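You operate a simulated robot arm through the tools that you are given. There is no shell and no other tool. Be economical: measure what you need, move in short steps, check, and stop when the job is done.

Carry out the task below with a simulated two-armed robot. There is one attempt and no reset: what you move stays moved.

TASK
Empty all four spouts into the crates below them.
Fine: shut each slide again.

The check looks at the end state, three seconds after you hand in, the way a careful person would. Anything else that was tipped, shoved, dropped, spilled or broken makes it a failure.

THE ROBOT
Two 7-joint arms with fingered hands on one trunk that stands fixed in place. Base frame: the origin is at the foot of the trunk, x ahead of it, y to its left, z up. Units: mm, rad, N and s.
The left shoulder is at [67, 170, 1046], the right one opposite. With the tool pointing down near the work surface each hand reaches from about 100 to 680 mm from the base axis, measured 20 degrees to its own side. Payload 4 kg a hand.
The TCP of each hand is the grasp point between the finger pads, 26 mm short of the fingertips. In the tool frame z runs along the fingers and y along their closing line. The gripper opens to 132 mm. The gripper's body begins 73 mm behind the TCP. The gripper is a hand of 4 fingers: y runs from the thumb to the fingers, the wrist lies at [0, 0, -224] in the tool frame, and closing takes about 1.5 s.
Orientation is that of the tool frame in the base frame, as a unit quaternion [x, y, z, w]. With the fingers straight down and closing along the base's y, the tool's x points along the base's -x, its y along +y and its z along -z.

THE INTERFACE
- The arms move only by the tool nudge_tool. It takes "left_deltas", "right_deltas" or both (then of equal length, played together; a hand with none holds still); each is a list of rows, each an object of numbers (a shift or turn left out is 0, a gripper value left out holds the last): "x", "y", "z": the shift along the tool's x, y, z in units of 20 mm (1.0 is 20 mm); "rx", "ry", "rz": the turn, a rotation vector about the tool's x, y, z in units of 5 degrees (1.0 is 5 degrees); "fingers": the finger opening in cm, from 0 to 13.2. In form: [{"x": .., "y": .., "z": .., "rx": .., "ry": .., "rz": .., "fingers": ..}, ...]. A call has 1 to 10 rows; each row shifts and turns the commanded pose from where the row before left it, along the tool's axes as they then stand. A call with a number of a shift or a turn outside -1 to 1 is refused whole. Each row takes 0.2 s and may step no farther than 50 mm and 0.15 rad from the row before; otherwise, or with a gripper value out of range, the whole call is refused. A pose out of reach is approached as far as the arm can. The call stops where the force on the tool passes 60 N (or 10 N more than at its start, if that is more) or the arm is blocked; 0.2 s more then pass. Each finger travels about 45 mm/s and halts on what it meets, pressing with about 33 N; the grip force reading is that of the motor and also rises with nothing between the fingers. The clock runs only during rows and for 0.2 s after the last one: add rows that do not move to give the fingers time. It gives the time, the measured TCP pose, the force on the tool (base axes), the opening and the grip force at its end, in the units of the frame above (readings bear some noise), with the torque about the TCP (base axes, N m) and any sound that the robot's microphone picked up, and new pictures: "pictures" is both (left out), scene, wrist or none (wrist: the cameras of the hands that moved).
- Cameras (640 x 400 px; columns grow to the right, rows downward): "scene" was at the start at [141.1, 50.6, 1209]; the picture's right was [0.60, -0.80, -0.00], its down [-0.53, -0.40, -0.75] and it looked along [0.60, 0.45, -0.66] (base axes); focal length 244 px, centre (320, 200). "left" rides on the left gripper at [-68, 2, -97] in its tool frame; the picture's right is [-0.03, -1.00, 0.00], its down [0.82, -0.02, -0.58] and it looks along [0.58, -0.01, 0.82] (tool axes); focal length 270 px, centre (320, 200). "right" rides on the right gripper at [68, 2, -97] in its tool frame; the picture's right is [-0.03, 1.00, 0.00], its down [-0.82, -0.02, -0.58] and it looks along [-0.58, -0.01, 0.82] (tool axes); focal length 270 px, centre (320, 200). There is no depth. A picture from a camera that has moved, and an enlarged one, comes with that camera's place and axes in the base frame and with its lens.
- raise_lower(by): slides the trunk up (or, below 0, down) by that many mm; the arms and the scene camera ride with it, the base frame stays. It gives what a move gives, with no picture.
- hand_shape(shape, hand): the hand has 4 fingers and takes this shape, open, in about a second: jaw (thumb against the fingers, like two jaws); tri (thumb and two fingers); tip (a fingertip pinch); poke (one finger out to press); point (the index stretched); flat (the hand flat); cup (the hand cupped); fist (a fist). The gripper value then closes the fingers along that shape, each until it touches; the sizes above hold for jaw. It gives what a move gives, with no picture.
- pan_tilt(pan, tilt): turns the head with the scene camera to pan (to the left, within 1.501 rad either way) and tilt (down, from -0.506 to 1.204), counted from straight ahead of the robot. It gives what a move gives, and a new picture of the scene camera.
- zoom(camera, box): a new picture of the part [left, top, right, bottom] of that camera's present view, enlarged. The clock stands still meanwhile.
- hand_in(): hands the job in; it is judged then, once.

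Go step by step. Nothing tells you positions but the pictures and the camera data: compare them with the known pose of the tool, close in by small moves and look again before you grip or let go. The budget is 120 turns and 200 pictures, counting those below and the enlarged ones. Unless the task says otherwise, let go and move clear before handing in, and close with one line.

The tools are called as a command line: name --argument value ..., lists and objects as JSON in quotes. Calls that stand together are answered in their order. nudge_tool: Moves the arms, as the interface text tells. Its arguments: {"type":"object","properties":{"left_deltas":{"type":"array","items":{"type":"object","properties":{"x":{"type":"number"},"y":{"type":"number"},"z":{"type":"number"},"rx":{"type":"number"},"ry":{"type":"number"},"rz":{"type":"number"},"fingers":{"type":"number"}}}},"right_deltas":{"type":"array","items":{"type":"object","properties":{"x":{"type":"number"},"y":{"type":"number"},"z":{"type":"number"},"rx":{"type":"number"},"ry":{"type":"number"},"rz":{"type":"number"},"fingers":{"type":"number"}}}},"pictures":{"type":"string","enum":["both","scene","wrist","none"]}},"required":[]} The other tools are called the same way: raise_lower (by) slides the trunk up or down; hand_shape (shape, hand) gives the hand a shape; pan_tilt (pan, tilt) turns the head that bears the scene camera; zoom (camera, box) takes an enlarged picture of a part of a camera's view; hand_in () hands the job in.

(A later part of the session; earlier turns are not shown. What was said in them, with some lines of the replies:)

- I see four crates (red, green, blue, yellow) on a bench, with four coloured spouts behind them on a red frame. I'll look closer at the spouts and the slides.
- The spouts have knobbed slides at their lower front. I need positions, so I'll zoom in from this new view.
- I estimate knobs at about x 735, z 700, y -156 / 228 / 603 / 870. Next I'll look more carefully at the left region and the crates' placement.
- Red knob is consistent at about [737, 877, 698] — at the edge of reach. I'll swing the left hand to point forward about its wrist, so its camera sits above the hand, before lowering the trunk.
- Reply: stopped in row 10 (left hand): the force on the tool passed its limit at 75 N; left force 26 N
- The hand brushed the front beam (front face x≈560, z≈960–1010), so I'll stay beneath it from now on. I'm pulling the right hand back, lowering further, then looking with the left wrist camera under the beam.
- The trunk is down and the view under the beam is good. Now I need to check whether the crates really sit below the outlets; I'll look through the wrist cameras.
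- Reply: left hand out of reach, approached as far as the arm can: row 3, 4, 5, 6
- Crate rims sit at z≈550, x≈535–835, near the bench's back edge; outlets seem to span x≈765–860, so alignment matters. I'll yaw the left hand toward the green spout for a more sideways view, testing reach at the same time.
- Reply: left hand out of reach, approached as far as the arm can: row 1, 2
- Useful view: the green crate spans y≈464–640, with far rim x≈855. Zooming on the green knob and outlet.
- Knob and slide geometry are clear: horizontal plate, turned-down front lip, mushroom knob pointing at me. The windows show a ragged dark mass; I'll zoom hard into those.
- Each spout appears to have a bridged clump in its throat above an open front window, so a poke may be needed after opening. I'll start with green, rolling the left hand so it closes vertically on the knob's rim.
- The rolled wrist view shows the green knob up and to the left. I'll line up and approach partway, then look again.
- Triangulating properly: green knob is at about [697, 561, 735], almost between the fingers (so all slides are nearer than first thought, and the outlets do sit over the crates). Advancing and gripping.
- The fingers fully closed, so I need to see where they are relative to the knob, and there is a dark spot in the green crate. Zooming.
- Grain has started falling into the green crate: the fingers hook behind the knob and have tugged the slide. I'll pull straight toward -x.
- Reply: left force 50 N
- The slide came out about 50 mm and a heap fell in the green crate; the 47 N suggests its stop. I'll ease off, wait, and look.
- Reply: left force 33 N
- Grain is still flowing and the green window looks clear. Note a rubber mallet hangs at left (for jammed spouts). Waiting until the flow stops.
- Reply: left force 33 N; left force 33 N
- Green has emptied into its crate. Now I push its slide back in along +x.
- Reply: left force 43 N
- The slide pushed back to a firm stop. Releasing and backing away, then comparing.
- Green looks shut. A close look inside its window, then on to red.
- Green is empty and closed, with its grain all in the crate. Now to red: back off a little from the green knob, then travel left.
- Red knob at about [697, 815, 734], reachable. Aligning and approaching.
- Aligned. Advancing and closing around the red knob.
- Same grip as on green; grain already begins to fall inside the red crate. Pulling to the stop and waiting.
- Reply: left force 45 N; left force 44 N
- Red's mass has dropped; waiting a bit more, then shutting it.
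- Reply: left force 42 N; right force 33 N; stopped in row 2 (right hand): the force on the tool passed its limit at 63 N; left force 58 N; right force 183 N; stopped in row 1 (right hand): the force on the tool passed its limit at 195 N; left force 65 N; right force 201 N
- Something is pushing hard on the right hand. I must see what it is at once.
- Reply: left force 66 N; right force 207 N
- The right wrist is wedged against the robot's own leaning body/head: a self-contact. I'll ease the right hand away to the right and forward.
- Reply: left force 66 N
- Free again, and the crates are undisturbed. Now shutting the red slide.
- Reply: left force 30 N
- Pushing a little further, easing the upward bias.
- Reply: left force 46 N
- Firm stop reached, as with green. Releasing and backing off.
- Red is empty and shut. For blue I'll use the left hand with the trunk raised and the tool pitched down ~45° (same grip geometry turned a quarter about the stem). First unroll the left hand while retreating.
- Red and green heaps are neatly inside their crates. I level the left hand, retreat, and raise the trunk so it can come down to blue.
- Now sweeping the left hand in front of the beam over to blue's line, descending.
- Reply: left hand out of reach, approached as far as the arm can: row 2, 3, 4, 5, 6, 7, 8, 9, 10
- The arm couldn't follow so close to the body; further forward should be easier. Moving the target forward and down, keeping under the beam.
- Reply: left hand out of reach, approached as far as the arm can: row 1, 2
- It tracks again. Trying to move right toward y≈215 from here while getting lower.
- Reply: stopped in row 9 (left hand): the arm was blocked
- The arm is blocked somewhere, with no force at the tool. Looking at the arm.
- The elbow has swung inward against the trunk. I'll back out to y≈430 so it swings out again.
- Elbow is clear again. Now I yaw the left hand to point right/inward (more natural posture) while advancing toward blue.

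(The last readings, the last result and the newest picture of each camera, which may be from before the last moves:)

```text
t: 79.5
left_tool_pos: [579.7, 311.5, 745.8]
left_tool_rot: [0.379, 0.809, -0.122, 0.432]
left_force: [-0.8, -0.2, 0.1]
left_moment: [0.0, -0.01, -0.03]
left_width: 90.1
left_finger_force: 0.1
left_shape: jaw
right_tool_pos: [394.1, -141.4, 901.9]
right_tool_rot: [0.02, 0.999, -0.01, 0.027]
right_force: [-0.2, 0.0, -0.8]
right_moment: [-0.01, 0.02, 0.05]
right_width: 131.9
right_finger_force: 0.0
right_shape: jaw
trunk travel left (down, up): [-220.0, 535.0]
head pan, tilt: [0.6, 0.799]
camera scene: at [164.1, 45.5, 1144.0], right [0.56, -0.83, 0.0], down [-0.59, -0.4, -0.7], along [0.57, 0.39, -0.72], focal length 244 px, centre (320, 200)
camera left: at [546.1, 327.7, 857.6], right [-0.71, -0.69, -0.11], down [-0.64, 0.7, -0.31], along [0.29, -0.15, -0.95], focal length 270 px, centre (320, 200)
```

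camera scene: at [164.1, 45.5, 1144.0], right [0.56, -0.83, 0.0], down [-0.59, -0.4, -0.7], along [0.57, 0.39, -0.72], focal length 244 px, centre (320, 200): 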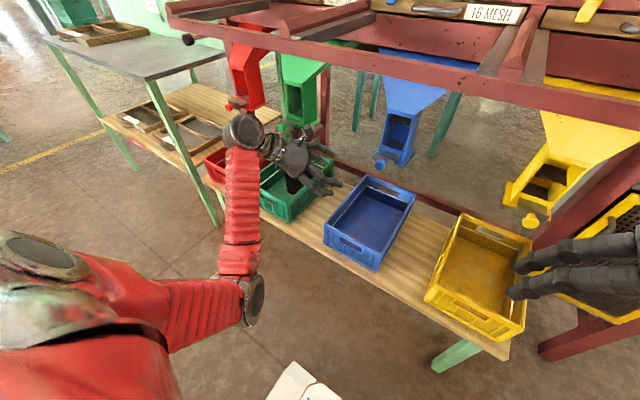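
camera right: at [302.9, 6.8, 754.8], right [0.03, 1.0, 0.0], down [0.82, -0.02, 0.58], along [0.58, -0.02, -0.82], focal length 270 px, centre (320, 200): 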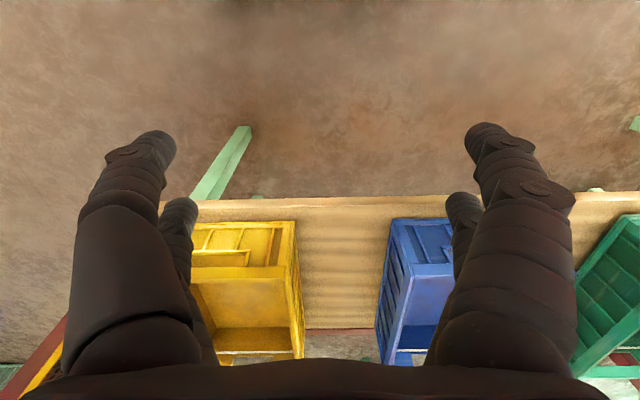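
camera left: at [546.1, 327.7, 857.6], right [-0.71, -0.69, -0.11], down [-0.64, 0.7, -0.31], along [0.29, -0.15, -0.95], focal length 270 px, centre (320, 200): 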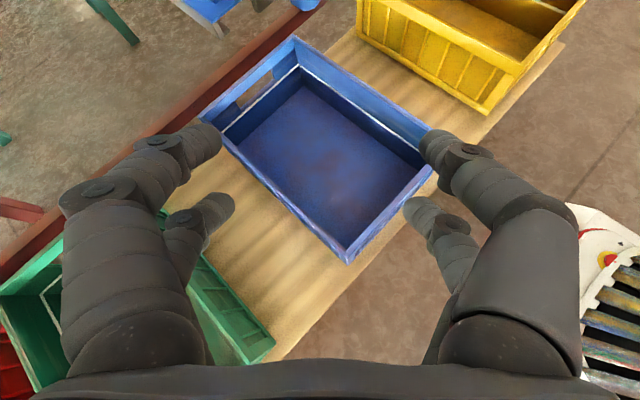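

That posture works. I roll the hand so it closes perpendicular to the stem, then line up on blue.

nudge_tool --left_deltas '[{"rz": -1}, {"rz": -1}, {"rz": -1}, {"rz": -1}, {"rz": -1}, {"rz": -1}, {"rz": -1}, {"rz": -1}, {"rz": -1}, {"rz": -1}]' --pictures "none"

nudge_tool --left_deltas '[{"rz": -1}, {"rz": -1}, {"rz": -1}, {"x": -0.6, "y": -0.8, "z": 0.6}, {"x": -0.6, "y": -0.8, "z": 0.6}, {"x": -0.6, "y": -0.8, "z": 0.6}]' --pictures "both"

```text
t: 81.7
left_tool_pos: [580.9, 311.2, 747.5]
left_tool_rot: [0.0, 0.894, -0.294, 0.339]
left_force: [0.1, 0.6, -0.1]
left_moment: [0.03, -0.02, -0.01]
left_width: 90.0
left_finger_force: 0.0
left_shape: jaw
right_tool_pos: [394.1, -141.6, 903.2]
right_tool_rot: [0.02, 0.999, -0.01, 0.026]
right_force: [-0.2, 0.3, 0.7]
right_moment: [0.02, 0.0, 0.02]
right_width: 132.0
right_finger_force: 0.0
right_shape: jaw
trunk travel left (down, up): [-220.0, 535.0]
head pan, tilt: [0.6, 0.799]
```

```text
t: 83.1
left_tool_pos: [630.2, 271.4, 775.1]
left_tool_rot: [-0.116, 0.886, -0.335, 0.3]
left_force: [-0.9, 0.2, -0.6]
left_moment: [0.0, 0.0, -0.04]
left_width: 89.8
left_finger_force: 0.2
left_shape: jaw
right_tool_pos: [394.6, -141.5, 901.9]
right_tool_rot: [0.019, 0.999, -0.01, 0.026]
right_force: [0.6, 0.3, -0.5]
right_moment: [-0.01, -0.02, 0.0]
right_width: 132.0
right_finger_force: 0.0
right_shape: jaw
trunk travel left (down, up): [-220.0, 535.0]
head pan, tilt: [0.6, 0.799]
camera scene: at [164.1, 45.5, 1144.0], right [0.56, -0.83, 0.0], down [-0.59, -0.4, -0.7], along [0.57, 0.39, -0.72], focal length 244 px, centre (320, 200)
camera left: at [626.2, 349.7, 861.7], right [0.02, -0.74, 0.67], down [-1.0, -0.04, -0.01], along [0.04, -0.67, -0.74], focal length 270 px, centre (320, 200)
```

scene: 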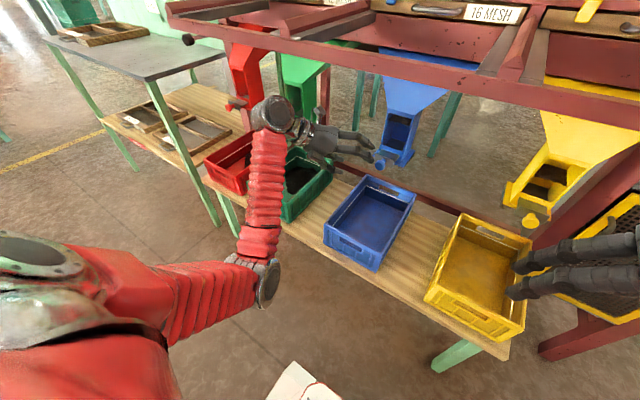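
left: 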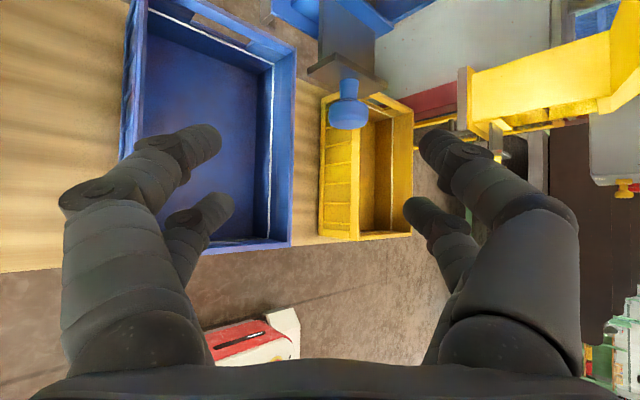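

Very clear view: blue knob at about [697, 212, 735]. Closing in.

nudge_tool --left_deltas '[{"x": -0.54, "y": -0.87, "z": 0.5}, {"z": 1}, {"z": 1}, {"z": 1}]' --pictures "wrist"

```text
t: 84.1
left_tool_pos: [682.4, 224.2, 748.3]
left_tool_rot: [-0.116, 0.886, -0.335, 0.299]
left_force: [-0.2, 0.4, -0.6]
left_moment: [0.0, -0.01, 0.01]
left_width: 89.9
left_finger_force: 0.0
left_shape: jaw
right_tool_pos: [394.1, -142.0, 901.0]
right_tool_rot: [0.019, 0.999, -0.009, 0.026]
right_force: [0.4, -0.8, -0.1]
right_moment: [0.01, -0.01, 0.03]
right_width: 131.9
right_finger_force: 0.0
right_shape: jaw
trunk travel left (down, up): [-220.0, 535.0]
head pan, tilt: [0.6, 0.799]
camera left: at [677.7, 303.3, 835.6], right [0.02, -0.74, 0.67], down [-1.0, -0.04, -0.01], along [0.04, -0.67, -0.74], focal length 270 px, centre (320, 200)
```

left: 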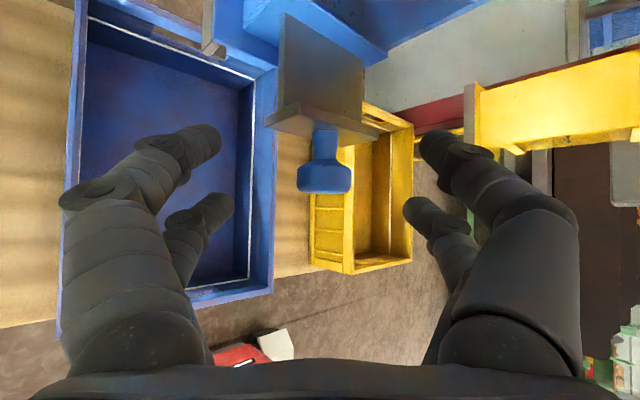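

Lined up. Final advance and closing.

nudge_tool --left_deltas '[{"z": 0.65}, {"z": 0.65}, {"fingers": 0}, {"z": 0}, {"z": 0}, {"z": 0}, {"z": 0}, {"z": 0}, {"z": 0}, {"z": 0}]' --pictures "wrist"

```text
t: 86.3
left_tool_pos: [697.6, 212.9, 733.2]
left_tool_rot: [-0.116, 0.886, -0.335, 0.299]
left_force: [-1.0, 7.6, -2.4]
left_moment: [-0.63, -0.19, -0.03]
left_width: 13.7
left_finger_force: 33.1
left_shape: jaw
right_tool_pos: [393.4, -140.5, 902.5]
right_tool_rot: [0.019, 0.999, -0.01, 0.026]
right_force: [0.5, 0.9, -0.2]
right_moment: [0.01, -0.02, 0.02]
right_width: 131.8
right_finger_force: 0.0
right_shape: jaw
trunk travel left (down, up): [-220.0, 535.0]
head pan, tilt: [0.6, 0.799]
camera left: at [692.5, 292.4, 820.8], right [0.03, -0.74, 0.67], down [-1.0, -0.04, -0.01], along [0.04, -0.67, -0.74], focal length 270 px, centre (320, 200)
```

left: 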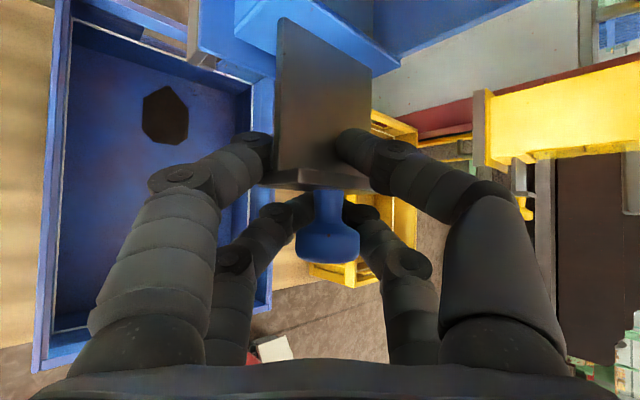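

The lower fingers grip the stem behind the knob, and a first bit of grain has dropped inside the blue crate. Pulling to the stop, then waiting.

nudge_tool --left_deltas '[{"x": 0.79, "z": -0.61}, {"x": 0.79, "z": -0.61}, {"x": 0.6, "z": -0.46}, {"z": 0}, {"z": 0}, {"z": 0}]' --pictures "wrist"

```text
t: 87.2
left_tool_pos: [651.2, 214.6, 737.5]
left_tool_rot: [-0.118, 0.883, -0.334, 0.309]
left_force: [49.7, -1.6, -16.7]
left_moment: [-0.23, 0.02, -0.74]
left_width: 8.9
left_finger_force: 33.1
left_shape: jaw
right_tool_pos: [396.4, -141.4, 902.0]
right_tool_rot: [0.02, 0.999, -0.01, 0.024]
right_force: [-0.2, 0.4, 0.0]
right_moment: [-0.02, 0.0, 0.04]
right_width: 132.2
right_finger_force: 0.1
right_shape: jaw
trunk travel left (down, up): [-220.0, 535.0]
head pan, tilt: [0.6, 0.799]
stopped in row 4 (left hand): the force on the tool passed its limit at 64 N (the readings are from after the stop); the commanded pose is now the measured one
camera left: at [645.4, 294.1, 823.7], right [0.02, -0.74, 0.67], down [-1.0, -0.06, -0.03], along [0.06, -0.67, -0.74], focal length 270 px, centre (320, 200)
```

left: 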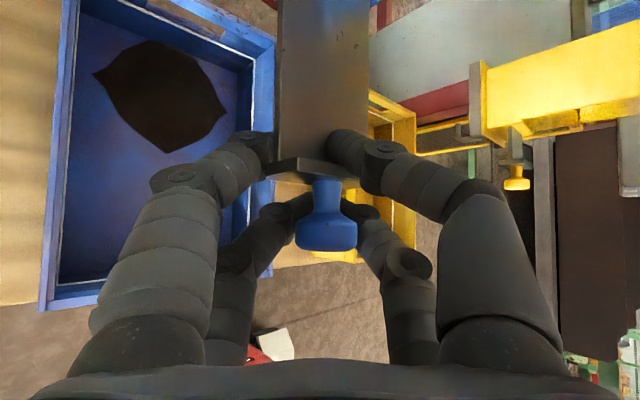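

Slide fully out and blue is pouring. Easing the pull and waiting.

nudge_tool --left_deltas '[{"x": -0.16, "z": 0.12}, {"z": 0}, {"z": 0}, {"z": 0}, {"z": 0}, {"z": 0}, {"z": 0}, {"z": 0}, {"z": 0}, {"z": 0}]' --pictures "none"

nudge_tool --left_deltas '[{"z": 0}, {"z": 0}, {"z": 0}, {"z": 0}, {"z": 0}, {"z": 0}, {"z": 0}, {"z": 0}, {"z": 0}, {"z": 0}]' --pictures "both"

zoom --camera "scene" --box '[340, 60, 460, 180]'

```text
t: 89.4
left_tool_pos: [654.6, 215.5, 737.8]
left_tool_rot: [-0.116, 0.883, -0.335, 0.307]
left_force: [13.2, -6.9, -22.0]
left_moment: [-0.52, 0.28, -0.59]
left_width: 9.3
left_finger_force: 33.0
left_shape: jaw
right_tool_pos: [397.2, -141.2, 900.2]
right_tool_rot: [0.02, 0.999, -0.01, 0.025]
right_force: [-0.2, -0.2, -0.3]
right_moment: [0.01, 0.02, 0.01]
right_width: 132.1
right_finger_force: 0.0
right_shape: jaw
trunk travel left (down, up): [-220.0, 535.0]
head pan, tilt: [0.6, 0.799]
```

```text
t: 91.6
left_tool_pos: [654.0, 215.6, 738.6]
left_tool_rot: [-0.116, 0.883, -0.335, 0.306]
left_force: [10.2, -6.5, -23.8]
left_moment: [-0.54, 0.38, -0.53]
left_width: 9.5
left_finger_force: 33.1
left_shape: jaw
right_tool_pos: [396.5, -142.2, 901.0]
right_tool_rot: [0.02, 0.999, -0.011, 0.025]
right_force: [-0.3, -0.5, -1.3]
right_moment: [-0.02, -0.07, 0.02]
right_width: 132.1
right_finger_force: 0.0
right_shape: jaw
trunk travel left (down, up): [-220.0, 535.0]
head pan, tilt: [0.6, 0.799]
camera scene: at [167.3, 45.7, 1143.4], right [0.56, -0.83, 0.0], down [-0.59, -0.4, -0.69], along [0.57, 0.39, -0.72], focal length 244 px, centre (320, 200)
camera left: at [648.0, 293.9, 824.2], right [0.02, -0.74, 0.67], down [-1.0, -0.05, -0.03], along [0.05, -0.67, -0.74], focal length 270 px, centre (320, 200)
```

scene: 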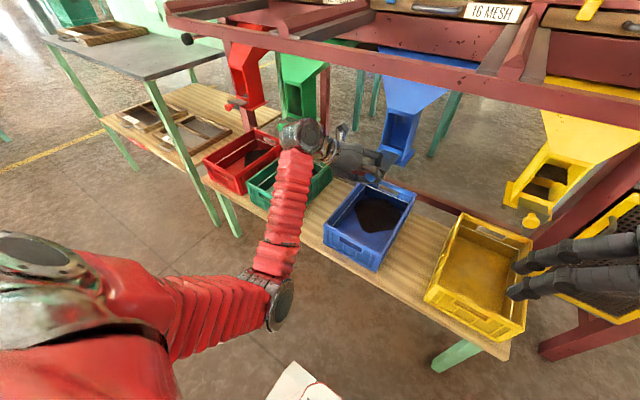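
left: 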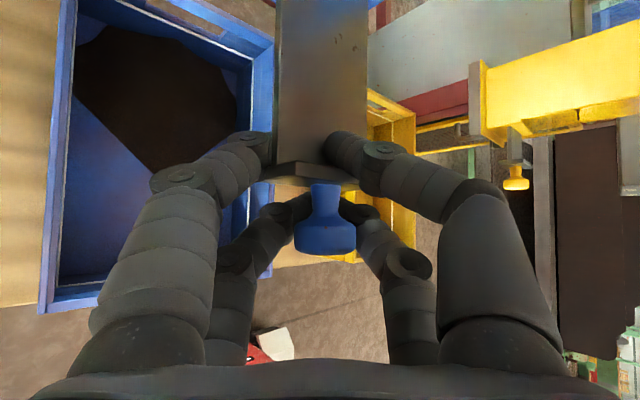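

```text
3.33 times, centred on (400, 120) of scene
camera zoom: at [167.3, 45.7, 1143.4], right [0.56, -0.83, 0.0], down [-0.59, -0.4, -0.69], along [0.57, 0.39, -0.72], focal length 814 px, centre (53, 467)
```

zoom: 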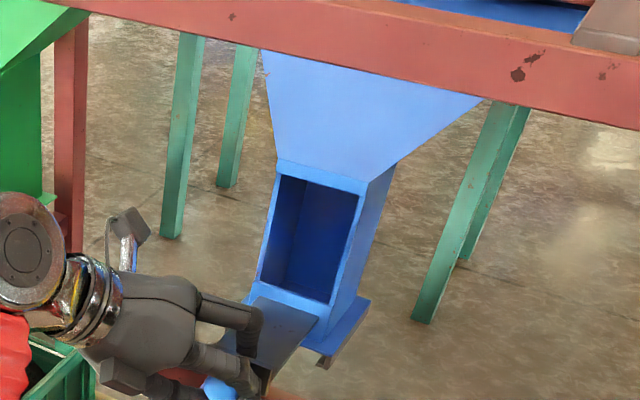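

Blue's throat is clear. One more short wait, then pushing its slide back.

nudge_tool --left_deltas '[{"z": 0}, {"z": 0}, {"z": 0}, {"z": 0}, {"z": 0}, {"z": 0}, {"x": -0.79, "z": 0.61}, {"x": -0.79, "z": 0.61}, {"x": -0.4, "z": 0.3}, {"x": -0.2, "z": 0.15}]' --pictures "wrist"

```text
t: 93.8
left_tool_pos: [705.5, 215.2, 737.8]
left_tool_rot: [-0.116, 0.884, -0.335, 0.305]
left_force: [-0.8, -8.5, -24.6]
left_moment: [-0.55, 0.47, -0.35]
left_width: 9.5
left_finger_force: 33.0
left_shape: jaw
right_tool_pos: [396.7, -141.5, 901.7]
right_tool_rot: [0.02, 0.999, -0.011, 0.025]
right_force: [0.1, -0.2, 0.1]
right_moment: [0.02, 0.02, -0.01]
right_width: 132.0
right_finger_force: 0.1
right_shape: jaw
trunk travel left (down, up): [-220.0, 535.0]
head pan, tilt: [0.6, 0.799]
camera left: at [700.8, 294.0, 824.3], right [0.02, -0.74, 0.67], down [-1.0, -0.05, -0.02], along [0.05, -0.67, -0.74], focal length 270 px, centre (320, 200)
```

left: 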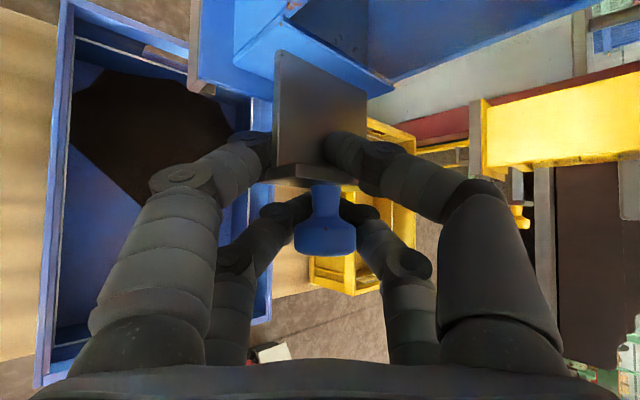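

Not at the stop yet; continuing.

nudge_tool --left_deltas '[{"x": -0.2, "z": 0.15}, {"x": -0.2, "z": 0.15}, {"x": -0.2, "z": 0.15}, {"x": -0.2, "z": 0.15}]' --pictures "none"

```text
t: 94.5
left_tool_pos: [711.1, 213.7, 737.8]
left_tool_rot: [-0.114, 0.887, -0.335, 0.297]
left_force: [-26.7, 4.9, 1.7]
left_moment: [-0.55, 0.05, 0.1]
left_width: 12.2
left_finger_force: 33.4
left_shape: jaw
right_tool_pos: [392.6, -141.5, 904.4]
right_tool_rot: [0.02, 0.999, -0.01, 0.028]
right_force: [-0.1, -0.5, 0.4]
right_moment: [-0.04, 0.01, -0.02]
right_width: 131.9
right_finger_force: 0.1
right_shape: jaw
trunk travel left (down, up): [-220.0, 535.0]
head pan, tilt: [0.6, 0.799]
stopped in row 3 (left hand): the force on the tool passed its limit at 65 N (the readings are from after the stop); the commanded pose is now the measured one
```

Hit the stop at 65 N, so it's shut. Releasing and backing off.

nudge_tool --left_deltas '[{"fingers": 9}, {"z": 0}, {"z": 0}, {"z": 0}, {"z": 0}, {"z": 0}, {"z": 0}, {"z": 0}, {"z": 0}]' --pictures "none"

nudge_tool --left_deltas '[{"z": -0.5}, {"z": -1}, {"z": -1}, {"z": -1}]' --pictures "wrist"

zoom --camera "scene" --box '[340, 60, 460, 180]'

```text
t: 96.5
left_tool_pos: [716.2, 213.3, 736.1]
left_tool_rot: [-0.114, 0.886, -0.335, 0.298]
left_force: [-1.0, -0.2, 0.4]
left_moment: [0.01, 0.04, -0.02]
left_width: 89.5
left_finger_force: 0.1
left_shape: jaw
right_tool_pos: [393.9, -141.6, 904.0]
right_tool_rot: [0.02, 0.999, -0.01, 0.027]
right_force: [-0.3, 0.1, -0.3]
right_moment: [0.03, 0.0, -0.01]
right_width: 132.0
right_finger_force: 0.1
right_shape: jaw
trunk travel left (down, up): [-220.0, 535.0]
head pan, tilt: [0.6, 0.799]
```

```text
t: 97.5
left_tool_pos: [672.9, 249.2, 778.3]
left_tool_rot: [-0.115, 0.886, -0.335, 0.298]
left_force: [-0.7, -0.6, -0.4]
left_moment: [-0.02, -0.03, -0.03]
left_width: 89.8
left_finger_force: 0.0
left_shape: jaw
right_tool_pos: [393.6, -142.2, 903.3]
right_tool_rot: [0.02, 0.999, -0.01, 0.026]
right_force: [-0.8, -0.2, 0.0]
right_moment: [0.03, -0.01, -0.02]
right_width: 132.2
right_finger_force: 0.0
right_shape: jaw
trunk travel left (down, up): [-220.0, 535.0]
head pan, tilt: [0.6, 0.799]
camera left: at [669.6, 328.4, 865.3], right [0.02, -0.74, 0.67], down [-1.0, -0.04, -0.01], along [0.03, -0.67, -0.74], focal length 270 px, centre (320, 200)
```

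left: 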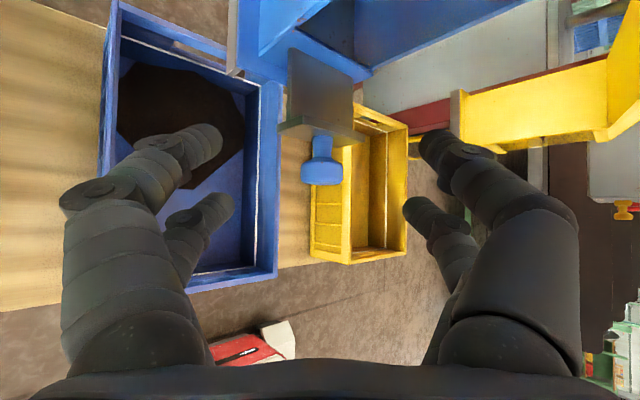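

```text
3.33 times, centred on (400, 120) of scene
camera zoom: at [164.1, 45.5, 1144.1], right [0.56, -0.83, 0.0], down [-0.59, -0.4, -0.7], along [0.57, 0.39, -0.72], focal length 814 px, centre (53, 467)
```

zoom: 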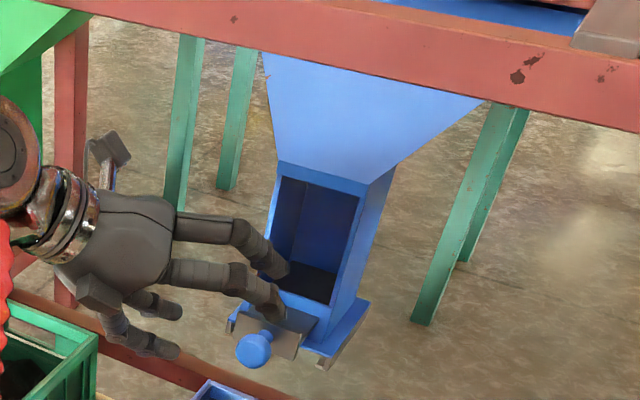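

Blue is empty and shut (knob back at its original spot). Now I withdraw the left hand and bring the right hand out for yellow, mirroring this posture.

nudge_tool --left_deltas '[{"x": 0.47, "y": 0.38, "z": -0.78}, {"x": 0.47, "y": 0.38, "z": -0.78}, {"x": 0.47, "y": 0.38, "z": -0.78}, {"x": 0.47, "y": 0.38, "z": -0.78}, {"x": 0.47, "y": 0.38, "z": -0.78}, {"x": 0.47, "y": 0.38, "z": -0.78}, {"x": 0.47, "y": 0.38, "z": -0.78}, {"x": 0.47, "y": 0.38, "z": -0.78}, {"x": 0.47, "y": 0.38, "z": -0.78}]' --right_deltas '[{"x": -0.36, "y": -0.98, "z": 0.64, "fingers": 9}, {"x": -0.36, "y": -0.98, "z": 0.64}, {"x": -0.36, "y": -0.98, "z": 0.64}, {"x": -0.36, "y": -0.98, "z": 0.64}, {"x": -0.36, "y": -0.98, "z": 0.64}, {"x": -0.36, "y": -0.98, "z": 0.64}, {"x": -0.36, "y": -0.98, "z": 0.64}, {"x": -0.36, "y": -0.98, "z": 0.64}, {"x": 0}]' --pictures "none"

nudge_tool --right_deltas '[{"rx": -0.723, "ry": -0.649, "rz": 0.246}, {"rx": -0.723, "ry": -0.649, "rz": 0.246}, {"rx": -0.723, "ry": -0.649, "rz": 0.246}, {"rx": -0.723, "ry": -0.649, "rz": 0.246}, {"rx": -0.723, "ry": -0.649, "rz": 0.246}, {"rx": -0.723, "ry": -0.649, "rz": 0.246}, {"rx": -0.723, "ry": -0.649, "rz": 0.246}, {"rx": -0.723, "ry": -0.649, "rz": 0.246}, {"rx": -0.723, "ry": -0.649, "rz": 0.246}, {"rx": -0.723, "ry": -0.649, "rz": 0.246}]' --pictures "wrist"

pan_tilt --pan -0.3 --tilt 0.7

```text
t: 99.5
left_tool_pos: [520.6, 340.5, 778.7]
left_tool_rot: [-0.114, 0.887, -0.334, 0.299]
left_force: [0.9, -0.5, -0.2]
left_moment: [-0.01, 0.01, 0.0]
left_width: 89.8
left_finger_force: 0.1
left_shape: jaw
right_tool_pos: [450.0, -302.6, 806.3]
right_tool_rot: [0.019, 0.999, -0.01, 0.027]
right_force: [0.0, 0.4, 0.4]
right_moment: [0.03, 0.0, -0.03]
right_width: 90.4
right_finger_force: 0.1
right_shape: jaw
trunk travel left (down, up): [-220.0, 535.0]
head pan, tilt: [0.6, 0.799]
```

```text
t: 101.8
left_tool_pos: [520.5, 340.2, 778.6]
left_tool_rot: [-0.114, 0.886, -0.334, 0.299]
left_force: [-0.4, 0.6, -0.2]
left_moment: [0.0, -0.01, -0.01]
left_width: 89.8
left_finger_force: 0.1
left_shape: jaw
right_tool_pos: [449.6, -303.4, 806.6]
right_tool_rot: [0.111, 0.899, 0.293, 0.305]
right_force: [0.6, 0.0, 1.0]
right_moment: [-0.01, -0.01, 0.0]
right_width: 90.2
right_finger_force: 0.0
right_shape: jaw
trunk travel left (down, up): [-220.0, 535.0]
head pan, tilt: [0.6, 0.799]
camera right: at [336.3, -319.9, 837.3], right [0.04, 0.79, 0.61], down [0.29, -0.59, 0.75], along [0.96, 0.15, -0.25], focal length 270 px, centre (320, 200)
```

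right: 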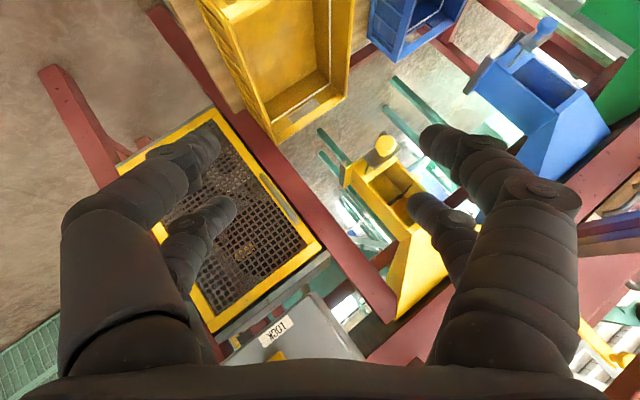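

```text
t: 103.0
left_tool_pos: [521.5, 340.6, 779.1]
left_tool_rot: [-0.114, 0.886, -0.335, 0.299]
left_force: [-0.6, 0.0, -0.2]
left_moment: [0.0, -0.01, 0.02]
left_width: 89.9
left_finger_force: 0.2
left_shape: jaw
right_tool_pos: [450.5, -303.4, 806.8]
right_tool_rot: [0.11, 0.899, 0.294, 0.306]
right_force: [0.3, -0.5, 0.4]
right_moment: [0.02, 0.02, 0.04]
right_width: 90.3
right_finger_force: 0.0
right_shape: jaw
trunk travel left (down, up): [-220.0, 535.0]
head pan, tilt: [-0.3, 0.7]
camera scene: at [178.4, -25.1, 1152.3], right [-0.3, -0.96, 0.0], down [-0.62, 0.19, -0.76], along [0.73, -0.23, -0.64], focal length 244 px, centre (320, 200)
```

scene: 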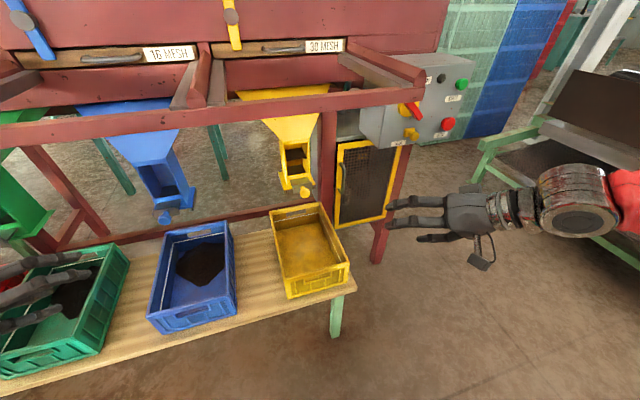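

The right hand reached the mirrored pose; yellow knob triangulates to about [697, -135, 737]. Approaching, keeping clear of the control box (x≥700, y≈-400).

nudge_tool --right_deltas '[{"x": -0.41, "y": 0.4, "z": 0.95}, {"x": -0.41, "y": 0.4, "z": 0.95}, {"x": -0.41, "y": 0.4, "z": 0.95}, {"x": -0.41, "y": 0.4, "z": 0.95}, {"x": -0.41, "y": 0.4, "z": 0.95}, {"x": -0.41, "y": 0.4, "z": 0.95}, {"x": -0.41, "y": 0.4, "z": 0.95}, {"x": -0.41, "y": 0.4, "z": 0.95}, {"x": -0.41, "y": 0.4, "z": 0.95}]' --pictures "both"

```text
t: 105.0
left_tool_pos: [521.3, 340.7, 779.3]
left_tool_rot: [-0.114, 0.887, -0.335, 0.298]
left_force: [-0.4, -0.5, 0.7]
left_moment: [0.02, 0.01, 0.0]
left_width: 89.7
left_finger_force: 0.0
left_shape: jaw
right_tool_pos: [616.9, -194.0, 777.0]
right_tool_rot: [0.11, 0.899, 0.293, 0.306]
right_force: [0.4, -0.7, 0.2]
right_moment: [-0.01, 0.0, -0.03]
right_width: 90.3
right_finger_force: 0.0
right_shape: jaw
trunk travel left (down, up): [-220.0, 535.0]
head pan, tilt: [-0.3, 0.7]
camera scene: at [178.7, -25.2, 1152.2], right [-0.3, -0.96, 0.0], down [-0.62, 0.19, -0.76], along [0.73, -0.23, -0.64], focal length 244 px, centre (320, 200)
camera right: at [503.5, -210.7, 806.4], right [0.04, 0.79, 0.61], down [0.29, -0.59, 0.75], along [0.96, 0.14, -0.25], focal length 270 px, centre (320, 200)
```

scene: 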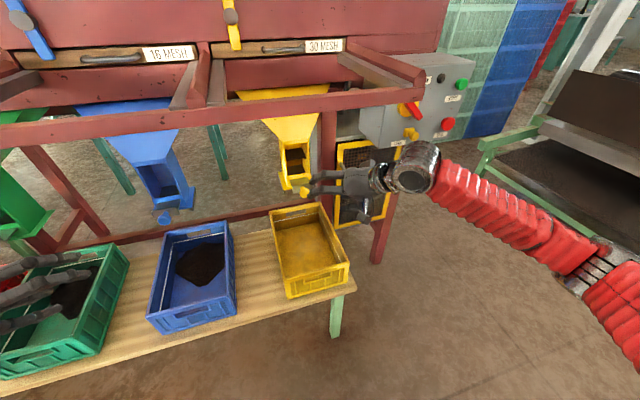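
right: 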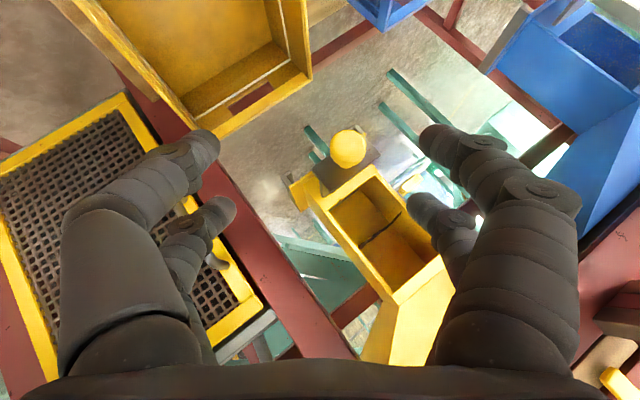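

Knob confirmed. Moving to just short of the grasp.

nudge_tool --right_deltas '[{"x": -0.57, "y": 0.54, "z": 0.4}, {"x": -0.57, "y": 0.54, "z": 0.6}, {"z": 1}, {"z": 1}, {"z": 1}]' --pictures "wrist"

```text
t: 106.2
left_tool_pos: [521.0, 340.1, 778.7]
left_tool_rot: [-0.114, 0.886, -0.335, 0.299]
left_force: [0.1, -0.6, -0.4]
left_moment: [0.0, 0.01, -0.04]
left_width: 90.0
left_finger_force: 0.0
left_shape: jaw
right_tool_pos: [683.3, -147.1, 750.1]
right_tool_rot: [0.11, 0.899, 0.293, 0.305]
right_force: [0.2, -0.2, -0.5]
right_moment: [0.0, 0.0, 0.01]
right_width: 90.4
right_finger_force: 0.1
right_shape: jaw
trunk travel left (down, up): [-220.0, 535.0]
head pan, tilt: [-0.3, 0.7]
camera right: at [569.2, -164.6, 780.1], right [0.04, 0.79, 0.61], down [0.29, -0.59, 0.75], along [0.96, 0.14, -0.25], focal length 270 px, centre (320, 200)
```

right: 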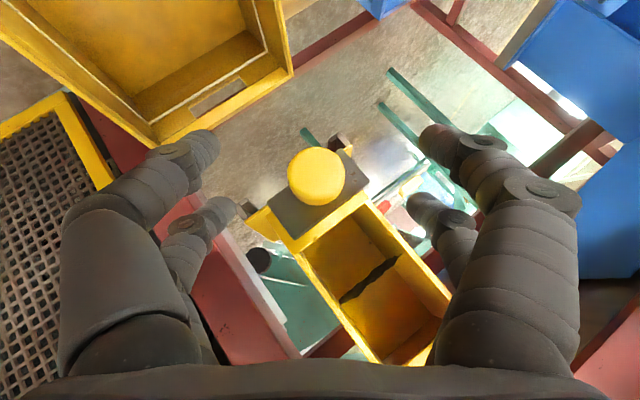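

Well centred. Advancing and closing on the yellow knob.

nudge_tool --right_deltas '[{"z": 0.65}, {"z": 0.65}, {"fingers": 0}, {"z": 0}, {"z": 0}, {"z": 0}, {"z": 0}, {"z": 0}, {"z": 0}, {"z": 0}]' --pictures "wrist"

```text
t: 108.3
left_tool_pos: [521.6, 341.1, 778.7]
left_tool_rot: [-0.114, 0.887, -0.334, 0.297]
left_force: [0.3, 0.3, 0.5]
left_moment: [0.01, 0.01, 0.01]
left_width: 89.7
left_finger_force: 0.0
left_shape: jaw
right_tool_pos: [699.6, -136.0, 730.7]
right_tool_rot: [0.112, 0.9, 0.292, 0.303]
right_force: [-0.3, 4.0, -11.2]
right_moment: [1.02, 0.18, 0.02]
right_width: 1.4
right_finger_force: 32.9
right_shape: jaw
trunk travel left (down, up): [-220.0, 535.0]
head pan, tilt: [-0.3, 0.7]
camera right: at [585.9, -152.7, 761.5], right [0.04, 0.79, 0.61], down [0.29, -0.59, 0.75], along [0.95, 0.15, -0.26], focal length 270 px, centre (320, 200)
```

right: 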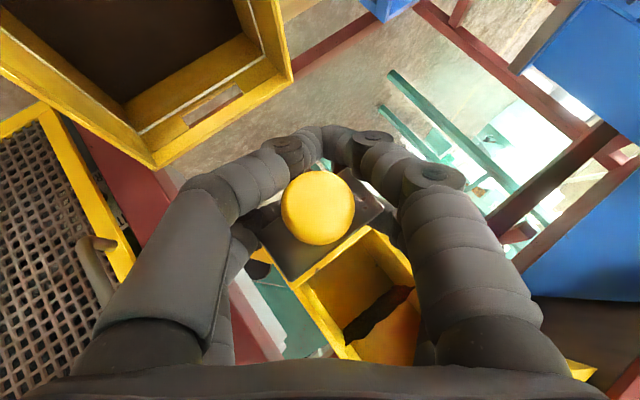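

Grain already covers the yellow crate's floor at this small opening. Checking the amount before opening wider.

zoom --camera "right" --box '[0, 0, 300, 188]'

zoom --camera "scene" --box '[240, 120, 380, 310]'

zoom --camera "right" --box '[240, 160, 460, 370]'

```text
2.13 times, centred on (150, 94) of right
camera zoom: at [585.9, -152.7, 761.5], right [0.04, 0.79, 0.61], down [0.29, -0.59, 0.75], along [0.95, 0.15, -0.26], focal length 575 px, centre (682, 426)
```

zoom: 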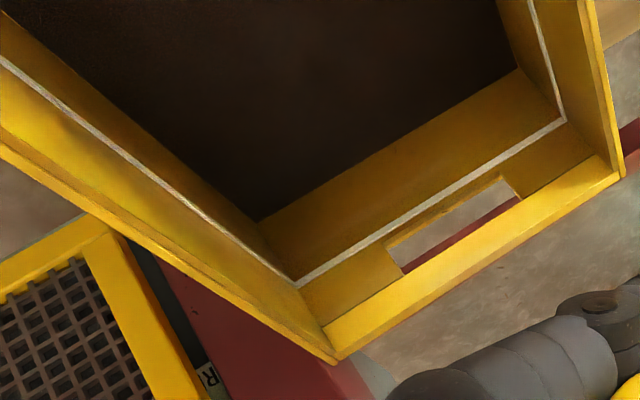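

```text
2.11 times, centred on (310, 215) of scene
camera zoom: at [179.8, -25.1, 1151.9], right [-0.3, -0.96, 0.0], down [-0.62, 0.19, -0.76], along [0.73, -0.23, -0.65], focal length 514 px, centre (341, 168)
```

zoom: 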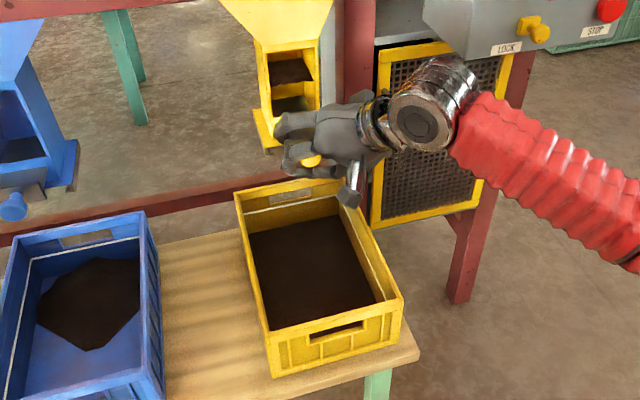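

```text
1.90 times, centred on (350, 265) of right
camera zoom: at [585.9, -152.7, 761.5], right [0.04, 0.79, 0.61], down [0.29, -0.59, 0.75], along [0.95, 0.15, -0.26], focal length 515 px, centre (263, 76)
```

zoom: 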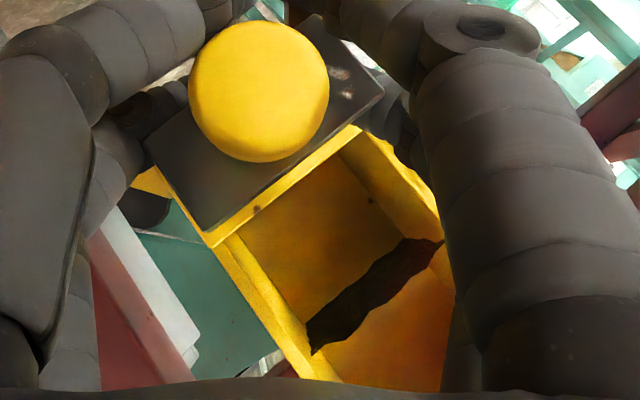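

The yellow material is fine and spreads evenly; level still well below the line. I'll watch it a second at this opening.

nudge_tool --right_deltas '[{"z": 0}, {"z": 0}, {"z": 0}, {"z": 0}]' --pictures "wrist"

zoom --camera "scene" --box '[240, 120, 380, 310]'

```text
t: 109.3
left_tool_pos: [521.7, 340.4, 777.2]
left_tool_rot: [-0.114, 0.887, -0.334, 0.298]
left_force: [0.6, 0.3, -0.8]
left_moment: [0.0, -0.04, 0.03]
left_width: 89.7
left_finger_force: 0.2
left_shape: jaw
right_tool_pos: [699.6, -135.4, 731.4]
right_tool_rot: [0.112, 0.9, 0.292, 0.304]
right_force: [-0.8, 8.1, -18.3]
right_moment: [1.02, 0.35, 0.13]
right_width: 1.7
right_finger_force: 33.4
right_shape: jaw
trunk travel left (down, up): [-220.0, 535.0]
head pan, tilt: [-0.3, 0.7]
camera right: at [586.5, -152.8, 761.6], right [0.04, 0.79, 0.61], down [0.29, -0.59, 0.75], along [0.96, 0.15, -0.26], focal length 270 px, centre (320, 200)
```

right: 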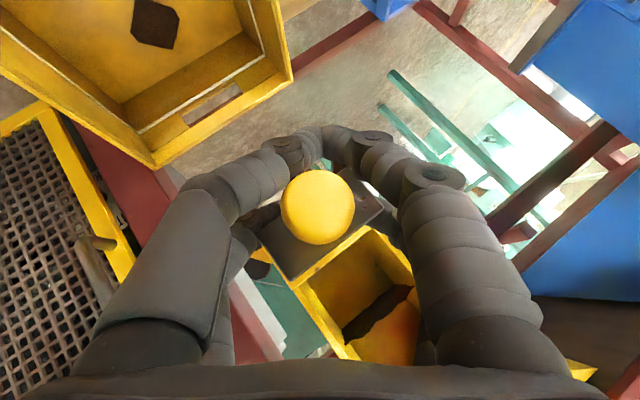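

```text
2.11 times, centred on (310, 215) of scene
camera zoom: at [180.6, -24.9, 1151.8], right [-0.3, -0.96, 0.0], down [-0.62, 0.19, -0.76], along [0.73, -0.23, -0.65], focal length 514 px, centre (341, 168)
```

zoom: 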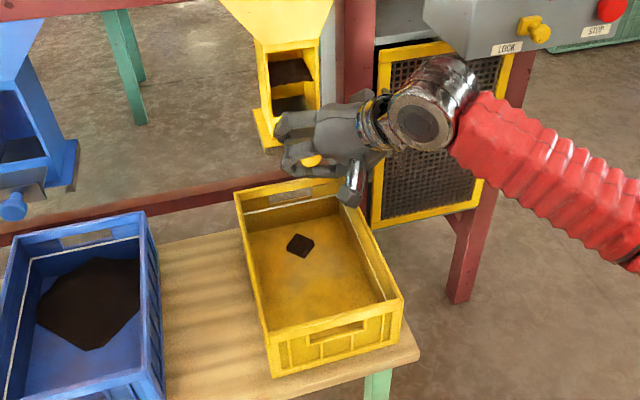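

That was only the heap's first rendering: it's just a small heap. Pulling the slide to its stop.

nudge_tool --right_deltas '[{"x": 0.79, "z": -0.61}, {"x": 0.79, "z": -0.61}, {"x": 0.55, "z": -0.42}, {"z": 0}, {"z": 0}, {"z": 0}, {"z": 0}, {"z": 0}, {"z": 0}, {"z": 0}]' --pictures "none"

nudge_tool --right_deltas '[{"z": 0}, {"z": 0}, {"z": 0}, {"z": 0}, {"z": 0}, {"z": 0}, {"z": 0}, {"z": 0}, {"z": 0}, {"z": 0}]' --pictures "wrist"

zoom --camera "scene" --box '[240, 120, 380, 310]'

```text
t: 111.5
left_tool_pos: [523.8, 340.4, 776.7]
left_tool_rot: [-0.114, 0.887, -0.335, 0.296]
left_force: [-0.6, 0.0, 1.0]
left_moment: [-0.01, 0.03, 0.0]
left_width: 90.0
left_finger_force: 0.1
left_shape: jaw
right_tool_pos: [649.0, -135.3, 731.3]
right_tool_rot: [0.113, 0.899, 0.292, 0.306]
right_force: [51.2, 2.3, -4.3]
right_moment: [1.5, 0.61, -0.59]
right_width: 0.6
right_finger_force: 33.2
right_shape: jaw
trunk travel left (down, up): [-220.0, 535.0]
head pan, tilt: [-0.3, 0.7]
```

```text
t: 113.8
left_tool_pos: [523.4, 340.5, 776.4]
left_tool_rot: [-0.115, 0.887, -0.334, 0.297]
left_force: [-0.4, 0.5, 0.7]
left_moment: [0.0, -0.05, 0.02]
left_width: 89.8
left_finger_force: 0.0
left_shape: jaw
right_tool_pos: [647.7, -136.6, 729.5]
right_tool_rot: [0.113, 0.899, 0.293, 0.306]
right_force: [53.3, 0.9, -1.9]
right_moment: [1.5, 0.56, -0.65]
right_width: 0.8
right_finger_force: 33.3
right_shape: jaw
trunk travel left (down, up): [-220.0, 535.0]
head pan, tilt: [-0.3, 0.7]
camera right: at [534.6, -152.7, 760.7], right [0.04, 0.79, 0.61], down [0.28, -0.59, 0.75], along [0.96, 0.14, -0.25], focal length 270 px, centre (320, 200)
```

right: 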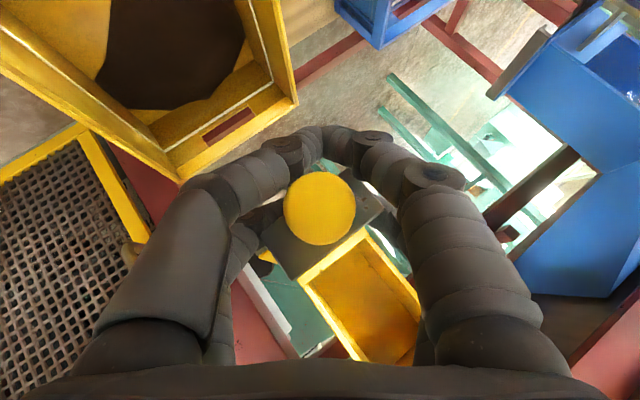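

```text
2.11 times, centred on (310, 215) of scene
camera zoom: at [183.6, -25.3, 1151.4], right [-0.3, -0.96, 0.0], down [-0.62, 0.19, -0.76], along [0.73, -0.23, -0.65], focal length 514 px, centre (341, 168)
```

zoom: 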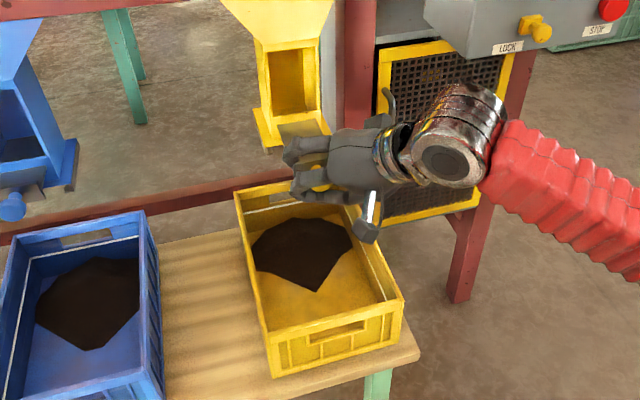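

Yellow's throat is clear and its heap lies in the crate. A short wait, then pushing the slide home.

nudge_tool --right_deltas '[{"z": 0}, {"z": 0}, {"z": 0}, {"z": 0}, {"z": 0}, {"z": 0}, {"z": 0}, {"z": 0}]' --pictures "none"

nudge_tool --right_deltas '[{"x": -0.79, "z": 0.61}, {"x": -0.79, "z": 0.61}, {"x": -0.79, "z": 0.61}, {"x": -0.3, "z": 0.23}, {"x": -0.2, "z": 0.15}, {"x": -0.2, "z": 0.15}]' --pictures "wrist"

```text
t: 115.5
left_tool_pos: [523.7, 340.8, 776.1]
left_tool_rot: [-0.114, 0.887, -0.335, 0.296]
left_force: [0.0, -0.2, 0.5]
left_moment: [-0.02, 0.02, -0.01]
left_width: 89.8
left_finger_force: 0.0
left_shape: jaw
right_tool_pos: [647.9, -136.7, 731.8]
right_tool_rot: [0.113, 0.899, 0.292, 0.307]
right_force: [52.6, 1.0, -2.0]
right_moment: [1.51, 0.53, -0.62]
right_width: 0.7
right_finger_force: 32.5
right_shape: jaw
trunk travel left (down, up): [-220.0, 535.0]
head pan, tilt: [-0.3, 0.7]
```

```text
t: 117.0
left_tool_pos: [518.8, 341.4, 780.7]
left_tool_rot: [-0.113, 0.886, -0.334, 0.3]
left_force: [-0.4, 0.2, 0.1]
left_moment: [0.03, 0.01, 0.01]
left_width: 89.8
left_finger_force: 0.1
left_shape: jaw
right_tool_pos: [717.1, -135.9, 731.4]
right_tool_rot: [0.109, 0.9, 0.293, 0.303]
right_force: [-48.4, -4.5, -0.9]
right_moment: [0.35, -0.11, 1.6]
right_width: 1.3
right_finger_force: 33.1
right_shape: jaw
trunk travel left (down, up): [-220.0, 535.0]
head pan, tilt: [-0.3, 0.7]
camera right: at [603.8, -153.6, 762.1], right [0.04, 0.8, 0.61], down [0.29, -0.59, 0.75], along [0.95, 0.15, -0.26], focal length 270 px, centre (320, 200)
```

right: 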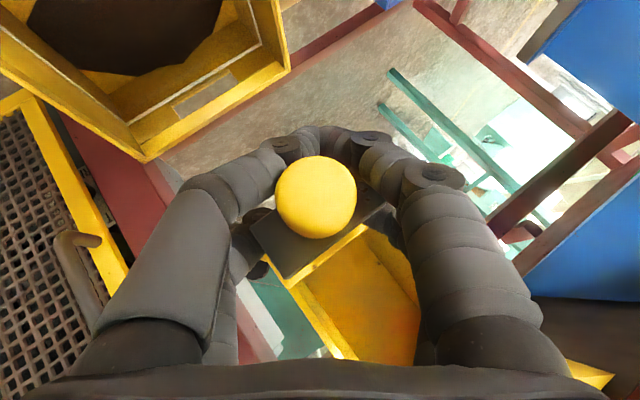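

Firm stop at 48 N: shut. Releasing and backing away.

nudge_tool --right_deltas '[{"x": 0.2, "z": -0.15}, {"fingers": 9}, {"z": 0}, {"z": 0}, {"z": 0}, {"z": 0}, {"z": 0}, {"z": 0}, {"z": 0}, {"z": 0}]' --pictures "none"

nudge_tool --right_deltas '[{"z": -0.5}, {"z": -1}, {"z": -1}, {"z": -1}, {"x": 0.41, "y": -0.4, "z": -0.95}, {"x": 0.41, "y": -0.4, "z": -0.95}, {"x": 0.41, "y": -0.4, "z": -0.95}, {"x": 0.41, "y": -0.4, "z": -0.95}, {"x": 0.41, "y": -0.4, "z": -0.95}]' --pictures "both"

zoom --camera "right" --box '[260, 80, 460, 270]'

zoom --camera "scene" --box '[60, 90, 360, 280]'

```text
t: 119.2
left_tool_pos: [520.8, 340.9, 778.1]
left_tool_rot: [-0.114, 0.887, -0.335, 0.299]
left_force: [1.0, 0.5, 0.2]
left_moment: [-0.02, 0.0, -0.01]
left_width: 89.7
left_finger_force: 0.0
left_shape: jaw
right_tool_pos: [718.1, -137.0, 732.0]
right_tool_rot: [0.11, 0.899, 0.293, 0.306]
right_force: [0.2, 1.1, 0.3]
right_moment: [0.03, -0.01, 0.0]
right_width: 89.7
right_finger_force: 0.0
right_shape: jaw
trunk travel left (down, up): [-220.0, 535.0]
head pan, tilt: [-0.3, 0.7]
```

```text
t: 121.2
left_tool_pos: [520.9, 341.0, 779.3]
left_tool_rot: [-0.115, 0.887, -0.334, 0.299]
left_force: [0.7, -0.8, 0.5]
left_moment: [-0.03, 0.02, 0.02]
left_width: 89.7
left_finger_force: 0.0
left_shape: jaw
right_tool_pos: [583.2, -230.7, 793.5]
right_tool_rot: [0.11, 0.899, 0.293, 0.306]
right_force: [0.0, 0.0, -0.6]
right_moment: [0.01, 0.02, 0.03]
right_width: 89.7
right_finger_force: 0.0
right_shape: jaw
trunk travel left (down, up): [-220.0, 535.0]
head pan, tilt: [-0.3, 0.7]
camera scene: at [178.4, -25.1, 1152.4], right [-0.3, -0.96, 0.0], down [-0.62, 0.19, -0.76], along [0.73, -0.23, -0.64], focal length 244 px, centre (320, 200)
camera right: at [470.1, -246.6, 823.8], right [0.04, 0.79, 0.61], down [0.29, -0.59, 0.75], along [0.96, 0.15, -0.25], focal length 270 px, centre (320, 200)
```

scene: 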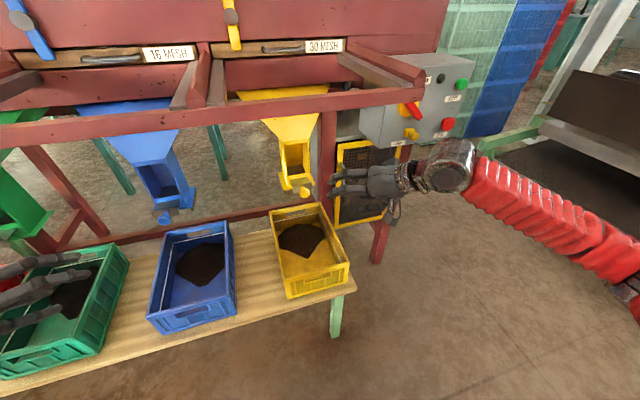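
right: 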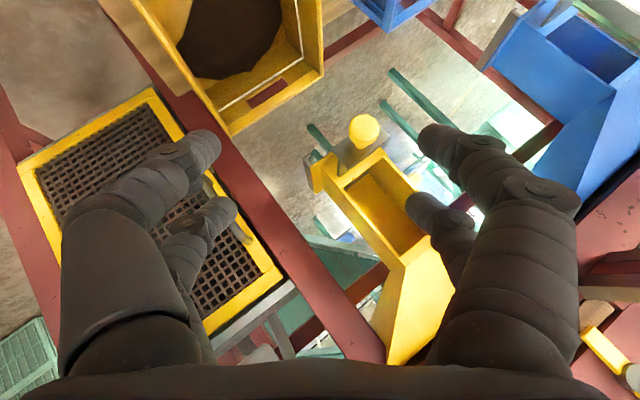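

```text
2.11 times, centred on (360, 175) of right
camera zoom: at [470.1, -246.6, 823.8], right [0.04, 0.79, 0.61], down [0.29, -0.59, 0.75], along [0.96, 0.15, -0.25], focal length 569 px, centre (236, 253)
```

zoom: 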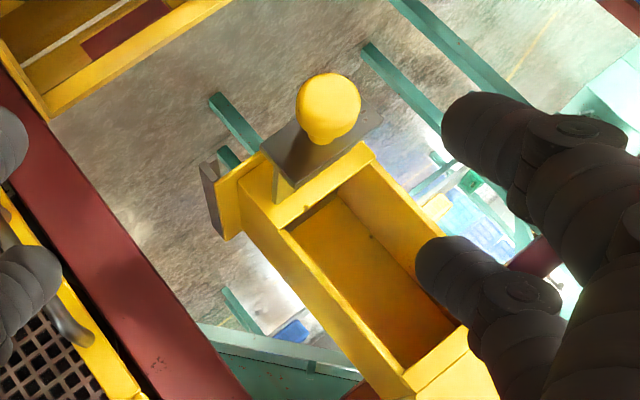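

```text
2.11 times, centred on (210, 185) of scene
camera zoom: at [178.4, -25.1, 1152.4], right [-0.3, -0.96, 0.0], down [-0.62, 0.19, -0.76], along [0.73, -0.23, -0.64], focal length 514 px, centre (552, 232)
```

zoom: 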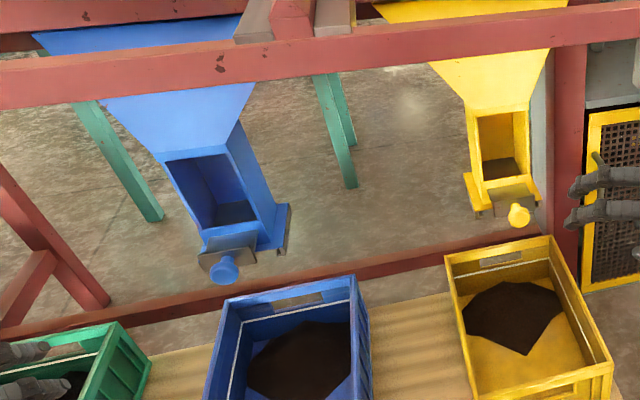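

All four look emptied and shut. A final look at the left half before handing in.

pan_tilt --pan 0.65 --tilt 0.7

zoom --camera "scene" --box '[180, 20, 460, 195]'

```text
t: 122.4
left_tool_pos: [521.7, 341.2, 778.1]
left_tool_rot: [-0.114, 0.886, -0.335, 0.298]
left_force: [0.1, 0.8, 0.0]
left_moment: [-0.02, -0.05, 0.04]
left_width: 89.7
left_finger_force: 0.0
left_shape: jaw
right_tool_pos: [583.7, -228.9, 792.1]
right_tool_rot: [0.11, 0.899, 0.293, 0.306]
right_force: [0.3, -0.5, -0.2]
right_moment: [0.01, -0.01, 0.02]
right_width: 89.7
right_finger_force: 0.0
right_shape: jaw
trunk travel left (down, up): [-220.0, 535.0]
head pan, tilt: [0.649, 0.7]
camera scene: at [165.1, 51.3, 1152.3], right [0.6, -0.8, 0.0], down [-0.51, -0.39, -0.76], along [0.61, 0.46, -0.64], focal length 244 px, centre (320, 200)
```

scene: 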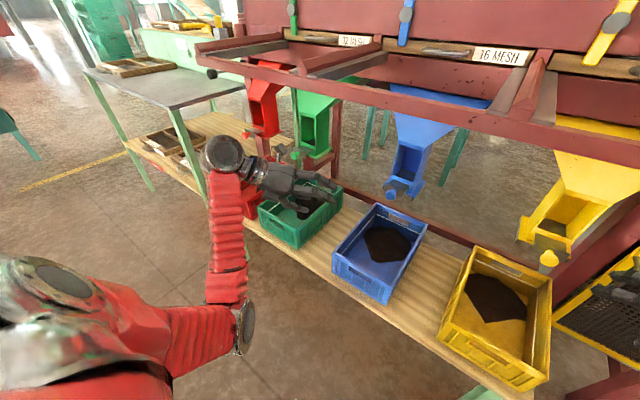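

```text
2.29 times, centred on (320, 108) of scene
camera zoom: at [165.1, 51.3, 1152.3], right [0.6, -0.8, 0.0], down [-0.51, -0.39, -0.76], along [0.61, 0.46, -0.64], focal length 558 px, centre (320, 411)
```

zoom: 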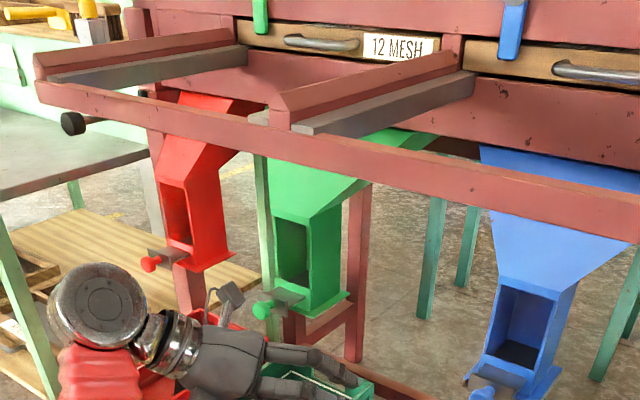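

All four spouts are empty, their slides are pushed in to the stop, the heaps lie inside the crates, and both hands are clear.

hand_in

```text
The job is handed in.
```

All four spouts are emptied into their crates and every slide is shut again; I saw no grain outside the crates. Along the way, the left hand bumped the front beam once (75 N) and the right wrist pressed briefly against the robot's own body; I saw no damage from either.
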